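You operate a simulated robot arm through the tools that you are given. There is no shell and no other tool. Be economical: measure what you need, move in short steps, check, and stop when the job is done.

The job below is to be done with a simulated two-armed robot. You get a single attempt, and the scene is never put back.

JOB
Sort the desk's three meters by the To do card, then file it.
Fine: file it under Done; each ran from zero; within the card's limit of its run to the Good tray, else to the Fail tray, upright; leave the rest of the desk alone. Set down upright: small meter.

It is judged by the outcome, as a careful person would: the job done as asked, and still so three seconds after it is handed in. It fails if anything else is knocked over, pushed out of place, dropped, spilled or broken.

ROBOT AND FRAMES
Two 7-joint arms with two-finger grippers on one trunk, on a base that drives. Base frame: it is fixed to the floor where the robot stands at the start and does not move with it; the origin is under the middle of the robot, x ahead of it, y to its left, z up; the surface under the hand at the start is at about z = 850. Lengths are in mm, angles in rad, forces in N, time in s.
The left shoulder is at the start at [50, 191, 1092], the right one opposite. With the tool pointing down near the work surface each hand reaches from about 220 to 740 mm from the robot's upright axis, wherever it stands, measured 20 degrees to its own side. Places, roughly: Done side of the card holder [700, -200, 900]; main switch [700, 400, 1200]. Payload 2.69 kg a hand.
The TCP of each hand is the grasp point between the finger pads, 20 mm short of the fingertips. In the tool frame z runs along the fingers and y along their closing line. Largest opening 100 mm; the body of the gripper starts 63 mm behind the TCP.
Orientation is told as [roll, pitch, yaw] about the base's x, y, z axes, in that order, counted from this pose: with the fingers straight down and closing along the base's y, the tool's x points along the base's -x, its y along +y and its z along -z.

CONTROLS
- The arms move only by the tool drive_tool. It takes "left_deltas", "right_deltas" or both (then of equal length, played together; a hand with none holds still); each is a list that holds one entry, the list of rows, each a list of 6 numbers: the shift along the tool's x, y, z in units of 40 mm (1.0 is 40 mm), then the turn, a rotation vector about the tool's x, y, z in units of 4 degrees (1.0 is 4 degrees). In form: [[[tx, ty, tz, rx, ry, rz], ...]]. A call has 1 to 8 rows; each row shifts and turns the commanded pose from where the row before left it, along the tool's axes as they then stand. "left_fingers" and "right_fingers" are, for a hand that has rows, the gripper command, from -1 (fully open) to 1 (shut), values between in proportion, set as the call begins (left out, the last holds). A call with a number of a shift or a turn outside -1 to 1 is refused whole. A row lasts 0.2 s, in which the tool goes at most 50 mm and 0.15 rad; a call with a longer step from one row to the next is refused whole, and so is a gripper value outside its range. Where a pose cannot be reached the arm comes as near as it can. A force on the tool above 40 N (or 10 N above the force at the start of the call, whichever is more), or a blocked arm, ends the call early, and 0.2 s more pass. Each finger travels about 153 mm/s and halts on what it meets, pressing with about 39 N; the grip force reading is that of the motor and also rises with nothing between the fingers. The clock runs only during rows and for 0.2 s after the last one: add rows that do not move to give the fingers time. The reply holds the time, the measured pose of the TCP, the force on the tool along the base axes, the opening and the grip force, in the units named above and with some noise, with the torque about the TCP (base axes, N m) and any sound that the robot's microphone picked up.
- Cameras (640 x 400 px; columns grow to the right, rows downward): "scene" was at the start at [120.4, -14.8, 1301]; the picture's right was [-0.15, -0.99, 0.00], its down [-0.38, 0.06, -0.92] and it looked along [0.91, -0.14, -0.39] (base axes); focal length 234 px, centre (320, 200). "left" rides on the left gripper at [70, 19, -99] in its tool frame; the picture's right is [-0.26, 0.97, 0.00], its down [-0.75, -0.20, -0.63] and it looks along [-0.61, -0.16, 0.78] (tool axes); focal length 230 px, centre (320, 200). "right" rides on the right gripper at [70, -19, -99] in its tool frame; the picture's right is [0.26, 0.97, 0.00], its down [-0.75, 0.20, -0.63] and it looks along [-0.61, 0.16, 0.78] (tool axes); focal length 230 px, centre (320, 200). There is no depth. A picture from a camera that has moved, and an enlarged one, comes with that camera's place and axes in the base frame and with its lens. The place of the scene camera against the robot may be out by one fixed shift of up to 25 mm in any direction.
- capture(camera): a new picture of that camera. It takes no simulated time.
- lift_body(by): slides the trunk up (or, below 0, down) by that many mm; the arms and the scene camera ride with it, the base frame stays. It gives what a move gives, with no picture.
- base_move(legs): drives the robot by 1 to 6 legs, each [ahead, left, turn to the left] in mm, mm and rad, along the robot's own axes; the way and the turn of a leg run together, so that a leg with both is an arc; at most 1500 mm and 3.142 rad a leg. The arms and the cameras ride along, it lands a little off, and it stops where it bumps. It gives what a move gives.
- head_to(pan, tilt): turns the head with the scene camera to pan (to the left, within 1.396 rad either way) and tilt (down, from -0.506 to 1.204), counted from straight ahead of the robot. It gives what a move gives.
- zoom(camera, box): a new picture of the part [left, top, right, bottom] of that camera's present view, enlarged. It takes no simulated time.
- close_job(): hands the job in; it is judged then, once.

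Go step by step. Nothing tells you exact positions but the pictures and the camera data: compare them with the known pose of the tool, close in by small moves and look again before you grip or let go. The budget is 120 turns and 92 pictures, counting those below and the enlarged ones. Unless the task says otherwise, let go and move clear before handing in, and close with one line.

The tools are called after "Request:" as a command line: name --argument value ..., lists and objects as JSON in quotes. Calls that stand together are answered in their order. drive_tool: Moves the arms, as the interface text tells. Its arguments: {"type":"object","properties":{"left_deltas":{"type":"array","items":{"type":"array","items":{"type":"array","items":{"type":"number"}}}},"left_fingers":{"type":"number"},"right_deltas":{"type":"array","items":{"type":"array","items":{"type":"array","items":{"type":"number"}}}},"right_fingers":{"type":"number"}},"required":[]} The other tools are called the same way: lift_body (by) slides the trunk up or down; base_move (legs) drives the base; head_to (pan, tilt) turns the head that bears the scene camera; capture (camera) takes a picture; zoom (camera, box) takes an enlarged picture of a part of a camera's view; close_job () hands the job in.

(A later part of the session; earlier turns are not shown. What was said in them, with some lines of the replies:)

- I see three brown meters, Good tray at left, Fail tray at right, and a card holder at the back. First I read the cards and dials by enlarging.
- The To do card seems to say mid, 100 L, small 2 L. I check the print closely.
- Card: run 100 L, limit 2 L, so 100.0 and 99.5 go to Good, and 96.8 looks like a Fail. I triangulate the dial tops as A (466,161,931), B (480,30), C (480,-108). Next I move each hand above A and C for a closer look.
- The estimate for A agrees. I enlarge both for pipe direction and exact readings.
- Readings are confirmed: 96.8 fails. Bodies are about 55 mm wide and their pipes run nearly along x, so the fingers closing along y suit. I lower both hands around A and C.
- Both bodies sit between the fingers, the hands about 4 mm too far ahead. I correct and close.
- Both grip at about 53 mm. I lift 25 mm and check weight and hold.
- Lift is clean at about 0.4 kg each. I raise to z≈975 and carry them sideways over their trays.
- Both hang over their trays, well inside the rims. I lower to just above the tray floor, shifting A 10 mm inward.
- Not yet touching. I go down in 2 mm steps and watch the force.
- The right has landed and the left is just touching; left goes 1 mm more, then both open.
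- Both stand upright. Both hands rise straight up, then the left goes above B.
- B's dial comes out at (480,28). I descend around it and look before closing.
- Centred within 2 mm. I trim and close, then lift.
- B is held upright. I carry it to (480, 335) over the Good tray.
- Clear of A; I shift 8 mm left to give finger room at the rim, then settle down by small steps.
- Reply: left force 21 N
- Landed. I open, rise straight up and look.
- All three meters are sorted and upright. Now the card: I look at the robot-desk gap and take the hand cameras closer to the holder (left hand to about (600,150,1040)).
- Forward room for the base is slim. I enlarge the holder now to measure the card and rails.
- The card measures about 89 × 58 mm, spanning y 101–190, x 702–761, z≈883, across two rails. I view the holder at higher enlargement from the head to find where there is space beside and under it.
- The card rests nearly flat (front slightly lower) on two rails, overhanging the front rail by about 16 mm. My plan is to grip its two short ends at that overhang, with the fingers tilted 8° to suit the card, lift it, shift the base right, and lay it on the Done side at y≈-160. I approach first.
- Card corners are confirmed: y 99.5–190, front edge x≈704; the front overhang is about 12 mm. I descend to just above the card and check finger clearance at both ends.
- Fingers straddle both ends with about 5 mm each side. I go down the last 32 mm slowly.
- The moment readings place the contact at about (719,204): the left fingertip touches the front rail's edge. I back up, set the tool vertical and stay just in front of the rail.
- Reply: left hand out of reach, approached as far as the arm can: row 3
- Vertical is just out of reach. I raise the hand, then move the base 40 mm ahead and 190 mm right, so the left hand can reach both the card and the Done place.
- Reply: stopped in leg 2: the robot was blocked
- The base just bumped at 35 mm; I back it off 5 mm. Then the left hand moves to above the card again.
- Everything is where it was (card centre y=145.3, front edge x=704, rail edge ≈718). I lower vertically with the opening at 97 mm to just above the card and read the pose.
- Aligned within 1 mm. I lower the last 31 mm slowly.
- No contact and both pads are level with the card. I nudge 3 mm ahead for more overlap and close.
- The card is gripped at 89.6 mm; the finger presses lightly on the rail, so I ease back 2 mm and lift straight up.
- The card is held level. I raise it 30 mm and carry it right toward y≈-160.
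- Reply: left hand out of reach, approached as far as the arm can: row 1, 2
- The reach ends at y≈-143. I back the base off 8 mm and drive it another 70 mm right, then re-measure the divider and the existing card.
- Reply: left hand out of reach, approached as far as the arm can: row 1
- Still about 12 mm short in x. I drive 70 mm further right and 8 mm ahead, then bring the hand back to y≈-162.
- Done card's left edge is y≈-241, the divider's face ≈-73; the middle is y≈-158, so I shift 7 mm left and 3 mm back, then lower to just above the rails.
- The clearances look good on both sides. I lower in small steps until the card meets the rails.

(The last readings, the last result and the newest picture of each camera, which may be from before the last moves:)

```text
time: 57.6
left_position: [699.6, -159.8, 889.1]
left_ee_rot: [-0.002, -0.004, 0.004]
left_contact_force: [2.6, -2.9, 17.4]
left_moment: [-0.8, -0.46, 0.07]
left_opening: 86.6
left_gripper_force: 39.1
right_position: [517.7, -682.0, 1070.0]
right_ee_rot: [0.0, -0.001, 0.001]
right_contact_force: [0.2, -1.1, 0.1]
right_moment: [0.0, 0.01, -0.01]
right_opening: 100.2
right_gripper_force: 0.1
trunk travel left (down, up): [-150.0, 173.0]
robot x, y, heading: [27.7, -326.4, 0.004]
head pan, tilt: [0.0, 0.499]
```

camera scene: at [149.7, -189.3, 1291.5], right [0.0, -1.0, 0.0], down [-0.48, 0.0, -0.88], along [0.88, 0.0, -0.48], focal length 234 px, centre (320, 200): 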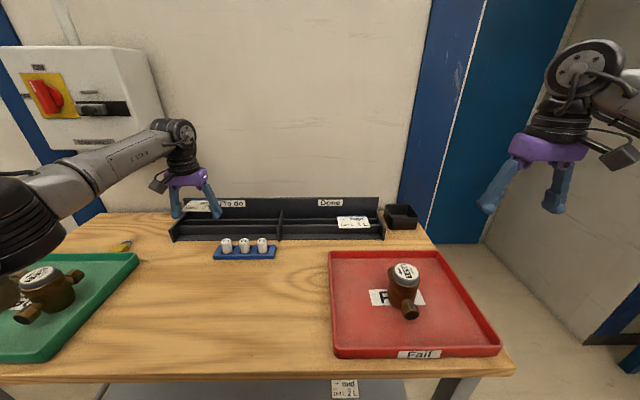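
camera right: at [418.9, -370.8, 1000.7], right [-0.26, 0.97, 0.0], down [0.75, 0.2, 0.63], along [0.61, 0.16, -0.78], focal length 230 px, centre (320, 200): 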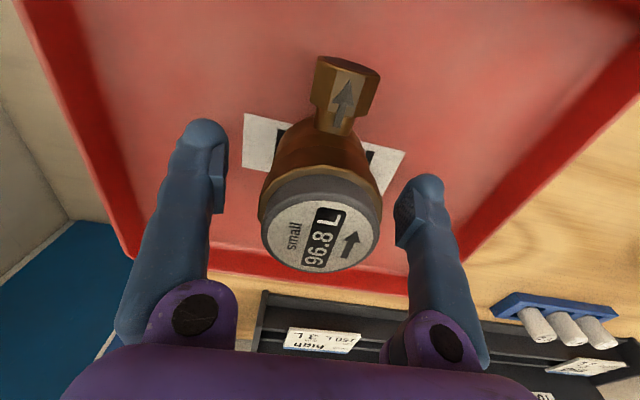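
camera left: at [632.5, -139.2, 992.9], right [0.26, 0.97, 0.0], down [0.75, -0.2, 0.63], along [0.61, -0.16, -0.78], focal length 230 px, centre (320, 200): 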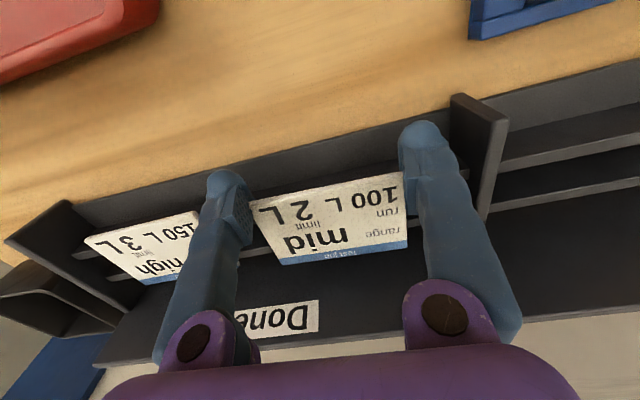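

Contact is at the card's right end near the front rail. I look at its tilt before releasing.

Request:
zoom --camera "left" --box '[60, 80, 500, 300]'

Request:
zoom --camera "scene" --box '[235, 200, 315, 245]'

```text
1.45 times, centred on (280, 190) of left
camera zoom: at [631.5, -139.3, 986.7], right [0.26, 0.97, 0.0], down [0.75, -0.2, 0.63], along [0.61, -0.16, -0.77], focal length 335 px, centre (378, 214)
```

zoom: 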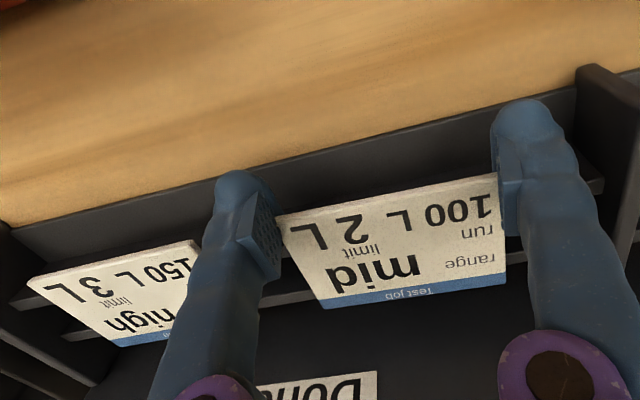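

```text
8.00 times, centred on (275, 222) of scene
camera zoom: at [147.7, -330.8, 1291.9], right [0.0, -1.0, 0.0], down [-0.48, 0.0, -0.88], along [0.88, 0.0, -0.48], focal length 1870 px, centre (680, 20)
```

zoom: 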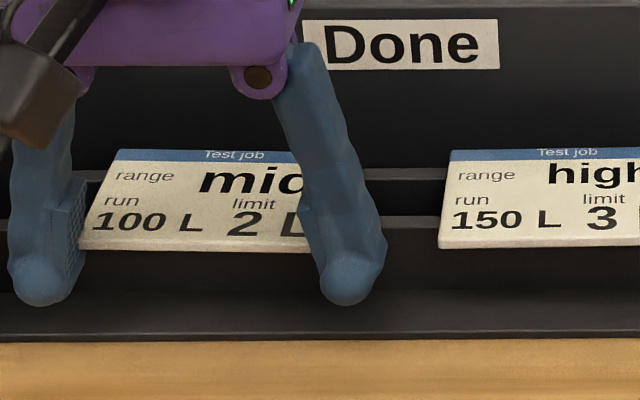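

The card lies nearly level over both rails, right end about 2 mm lower. I ease the pressure and open just enough to clear.

Request:
drive_tool --left_deltas '[[[0, 0, -0.03, 0, 0, 0], [0, 0, 0, 0, 0, 0]]]'

Request:
drive_tool --left_deltas '[[[0, 0, 0, 0, 0, 0], [0, 0, 0, 0, 0, 0], [0, 0, 0, 0, 0, 0]]]' --left_fingers -0.96

Request:
zoom --camera "left" --box '[60, 80, 500, 300]'

Request:
zoom --camera "scene" --box '[235, 200, 315, 245]'

```text
time: 58.2
left_position: [698.0, -158.9, 887.8]
left_ee_rot: [0.0, -0.002, 0.003]
left_contact_force: [5.1, -2.2, 16.8]
left_moment: [-0.8, -0.44, 0.11]
left_opening: 86.2
left_gripper_force: 39.4
right_position: [518.9, -681.5, 1069.7]
right_ee_rot: [0.0, -0.002, 0.003]
right_contact_force: [-0.3, 0.6, 1.1]
right_moment: [-0.03, 0.0, 0.0]
right_opening: 100.0
right_gripper_force: 0.1
trunk travel left (down, up): [-150.0, 173.0]
robot x, y, heading: [30.4, -329.9, 0.001]
head pan, tilt: [0.0, 0.499]
```

```text
time: 59.0
left_position: [700.6, -159.1, 888.2]
left_ee_rot: [-0.001, 0.001, 0.003]
left_contact_force: [0.0, -0.3, -0.9]
left_moment: [-0.03, 0.0, -0.03]
left_opening: 97.9
left_gripper_force: 0.0
right_position: [519.4, -681.8, 1069.2]
right_ee_rot: [-0.001, 0.001, 0.002]
right_contact_force: [-0.8, -0.6, -0.1]
right_moment: [0.01, 0.0, -0.02]
right_opening: 99.8
right_gripper_force: 0.0
trunk travel left (down, up): [-150.0, 173.0]
robot x, y, heading: [31.5, -329.3, -0.001]
head pan, tilt: [0.0, 0.499]
```

```text
1.45 times, centred on (280, 190) of left
camera zoom: at [631.8, -138.9, 985.1], right [0.26, 0.97, 0.0], down [0.75, -0.2, 0.63], along [0.61, -0.16, -0.78], focal length 335 px, centre (378, 214)
```

zoom: 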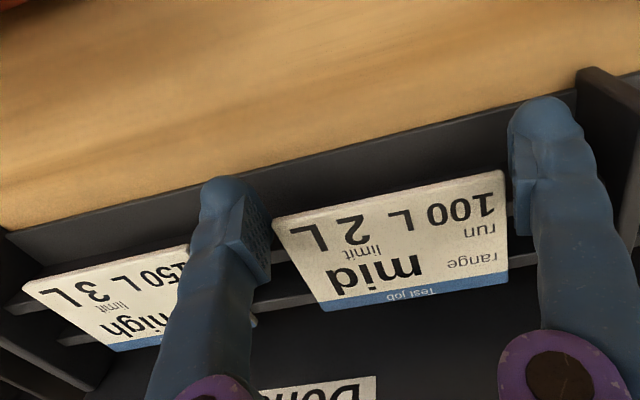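

```text
8.00 times, centred on (275, 222) of scene
camera zoom: at [149.2, -330.3, 1291.5], right [0.0, -1.0, 0.0], down [-0.48, 0.0, -0.88], along [0.88, 0.0, -0.48], focal length 1870 px, centre (680, 20)
```

zoom: 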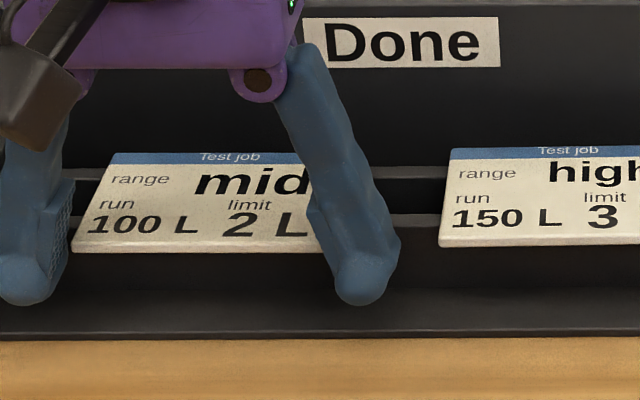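

The card lies on the rails like its neighbour, free of the fingers. I raise the hand straight up, back away and look over everything.

Request:
drive_tool --left_deltas '[[[0, 0, -0.4, 0, 0, 0], [0, 0, -0.8, 0, 0, 0], [0, 0, -1, 0, 0, 0], [0, 0, -1, 0, 0, 0], [0.8, 0, -0.5, 0, 0, 0], [1, 0, 0, 0, 0, 0], [1, 0, 0, 0, 0, 0], [0, 0, 0, 0, 0, 0]]]'

Request:
head_to --pan 0.35 --tilt 0.55

Request:
capture --camera "scene"

Request:
capture --camera "left"

```text
time: 60.8
left_position: [590.3, -156.3, 1031.7]
left_ee_rot: [0.001, 0.001, 0.001]
left_contact_force: [0.7, -0.6, 0.4]
left_moment: [0.04, 0.04, -0.03]
left_opening: 98.1
left_gripper_force: 0.0
right_position: [519.2, -681.1, 1069.8]
right_ee_rot: [0.001, 0.002, 0.002]
right_contact_force: [0.0, 0.1, 0.2]
right_moment: [0.0, 0.03, 0.03]
right_opening: 100.1
right_gripper_force: 0.0
trunk travel left (down, up): [-150.0, 173.0]
robot x, y, heading: [30.5, -326.9, 0.003]
head pan, tilt: [0.0, 0.499]
```

```text
time: 61.6
left_position: [589.8, -157.8, 1032.6]
left_ee_rot: [0.002, 0.002, 0.005]
left_contact_force: [0.9, -0.3, -0.3]
left_moment: [0.0, 0.0, -0.01]
left_opening: 98.2
left_gripper_force: 0.1
right_position: [519.7, -682.2, 1070.5]
right_ee_rot: [0.002, 0.003, 0.002]
right_contact_force: [0.1, 0.6, -0.3]
right_moment: [0.0, 0.01, -0.01]
right_opening: 100.0
right_gripper_force: 0.0
trunk travel left (down, up): [-150.0, 173.0]
robot x, y, heading: [31.8, -331.3, 0.003]
head pan, tilt: [0.351, 0.55]
```

```text
24 pictures are left
camera scene: at [142.6, -299.5, 1286.9], right [0.34, -0.94, 0.0], down [-0.49, -0.18, -0.85], along [0.8, 0.29, -0.52], focal length 234 px, centre (320, 200)
```

scene: 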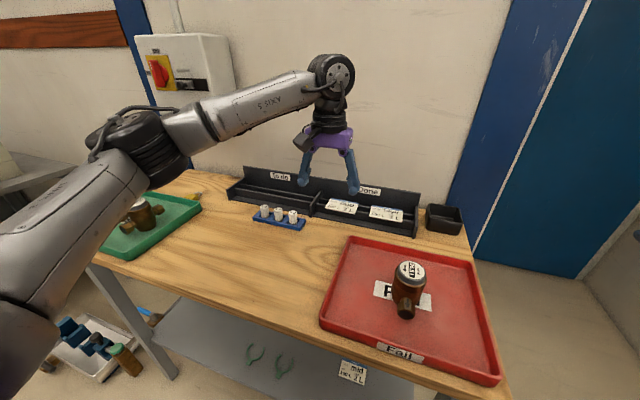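

```text
23 pictures are left
camera left: at [521.7, -137.8, 1131.5], right [0.26, 0.97, 0.0], down [0.75, -0.2, 0.63], along [0.61, -0.16, -0.78], focal length 230 px, centre (320, 200)
```

left: 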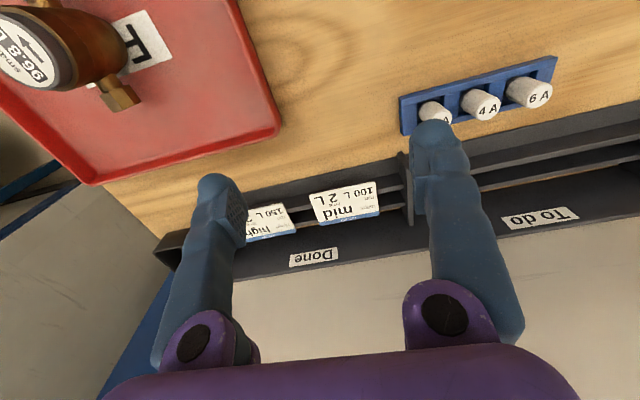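

The card is filed. One last look at the Good tray past the arm.

Request:
drive_tool --left_deltas '[[[0.5, -0.2, -1, 0, 0, 0], [0.5, -0.2, -1, 0, 0, 0], [0.5, -0.2, -1, 0, 0, 0], [0, 0, -1, 0, 0, 0], [0, 0, -0.5, 0, 0, 0]]]'

Request:
head_to --pan 0.9 --tilt 0.5

Request:
capture --camera "scene"

```text
time: 62.8
left_position: [527.4, -182.1, 1217.7]
left_ee_rot: [0.0, 0.002, 0.003]
left_contact_force: [0.3, -0.1, -0.2]
left_moment: [-0.04, 0.01, 0.0]
left_opening: 98.2
left_gripper_force: 0.0
right_position: [519.5, -681.2, 1069.9]
right_ee_rot: [0.0, 0.0, 0.001]
right_contact_force: [0.1, -0.1, 0.7]
right_moment: [0.04, -0.03, 0.0]
right_opening: 99.9
right_gripper_force: 0.0
trunk travel left (down, up): [-150.0, 173.0]
robot x, y, heading: [28.5, -331.3, 0.0]
head pan, tilt: [0.351, 0.55]
```

```text
time: 63.8
left_position: [528.9, -182.4, 1216.0]
left_ee_rot: [-0.001, 0.003, 0.003]
left_contact_force: [-0.8, -0.8, 0.1]
left_moment: [-0.01, -0.03, 0.01]
left_opening: 97.9
left_gripper_force: 0.2
right_position: [520.2, -680.5, 1070.2]
right_ee_rot: [-0.001, 0.001, 0.003]
right_contact_force: [-0.5, -0.7, -0.1]
right_moment: [-0.01, -0.01, 0.03]
right_opening: 99.9
right_gripper_force: 0.0
trunk travel left (down, up): [-150.0, 173.0]
robot x, y, heading: [29.9, -333.9, 0.001]
head pan, tilt: [0.901, 0.499]
```

```text
22 pictures are left
camera scene: at [114.8, -259.1, 1291.5], right [0.78, -0.62, 0.0], down [-0.3, -0.38, -0.88], along [0.54, 0.69, -0.48], focal length 234 px, centre (320, 200)
```

scene: 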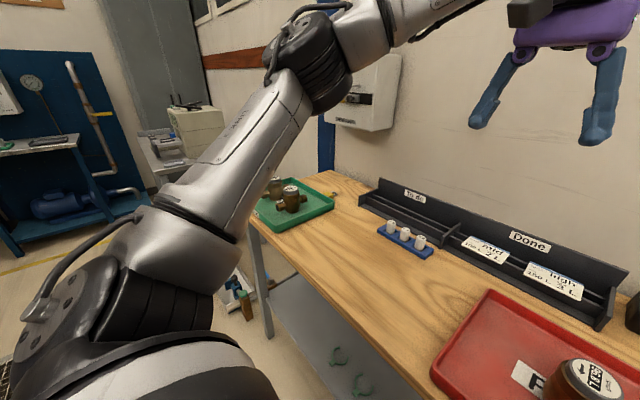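

Both Good meters stand upright, the 96.8 meter stands in Fail, and the card is under Done. I hand in.

Request:
close_job

```text
The job is handed in.
```

The job is done and handed in: the 100.0 L and 99.5 L meters stand upright in the Good tray, the 96.8 L meter stands upright in the Fail tray (3.2 L off its 100 L run, limit 2 L), and the To do card is filed under Done. While repositioning, the base bumped something once and I backed it off; the card measured in the same place afterwards and nothing looked disturbed.
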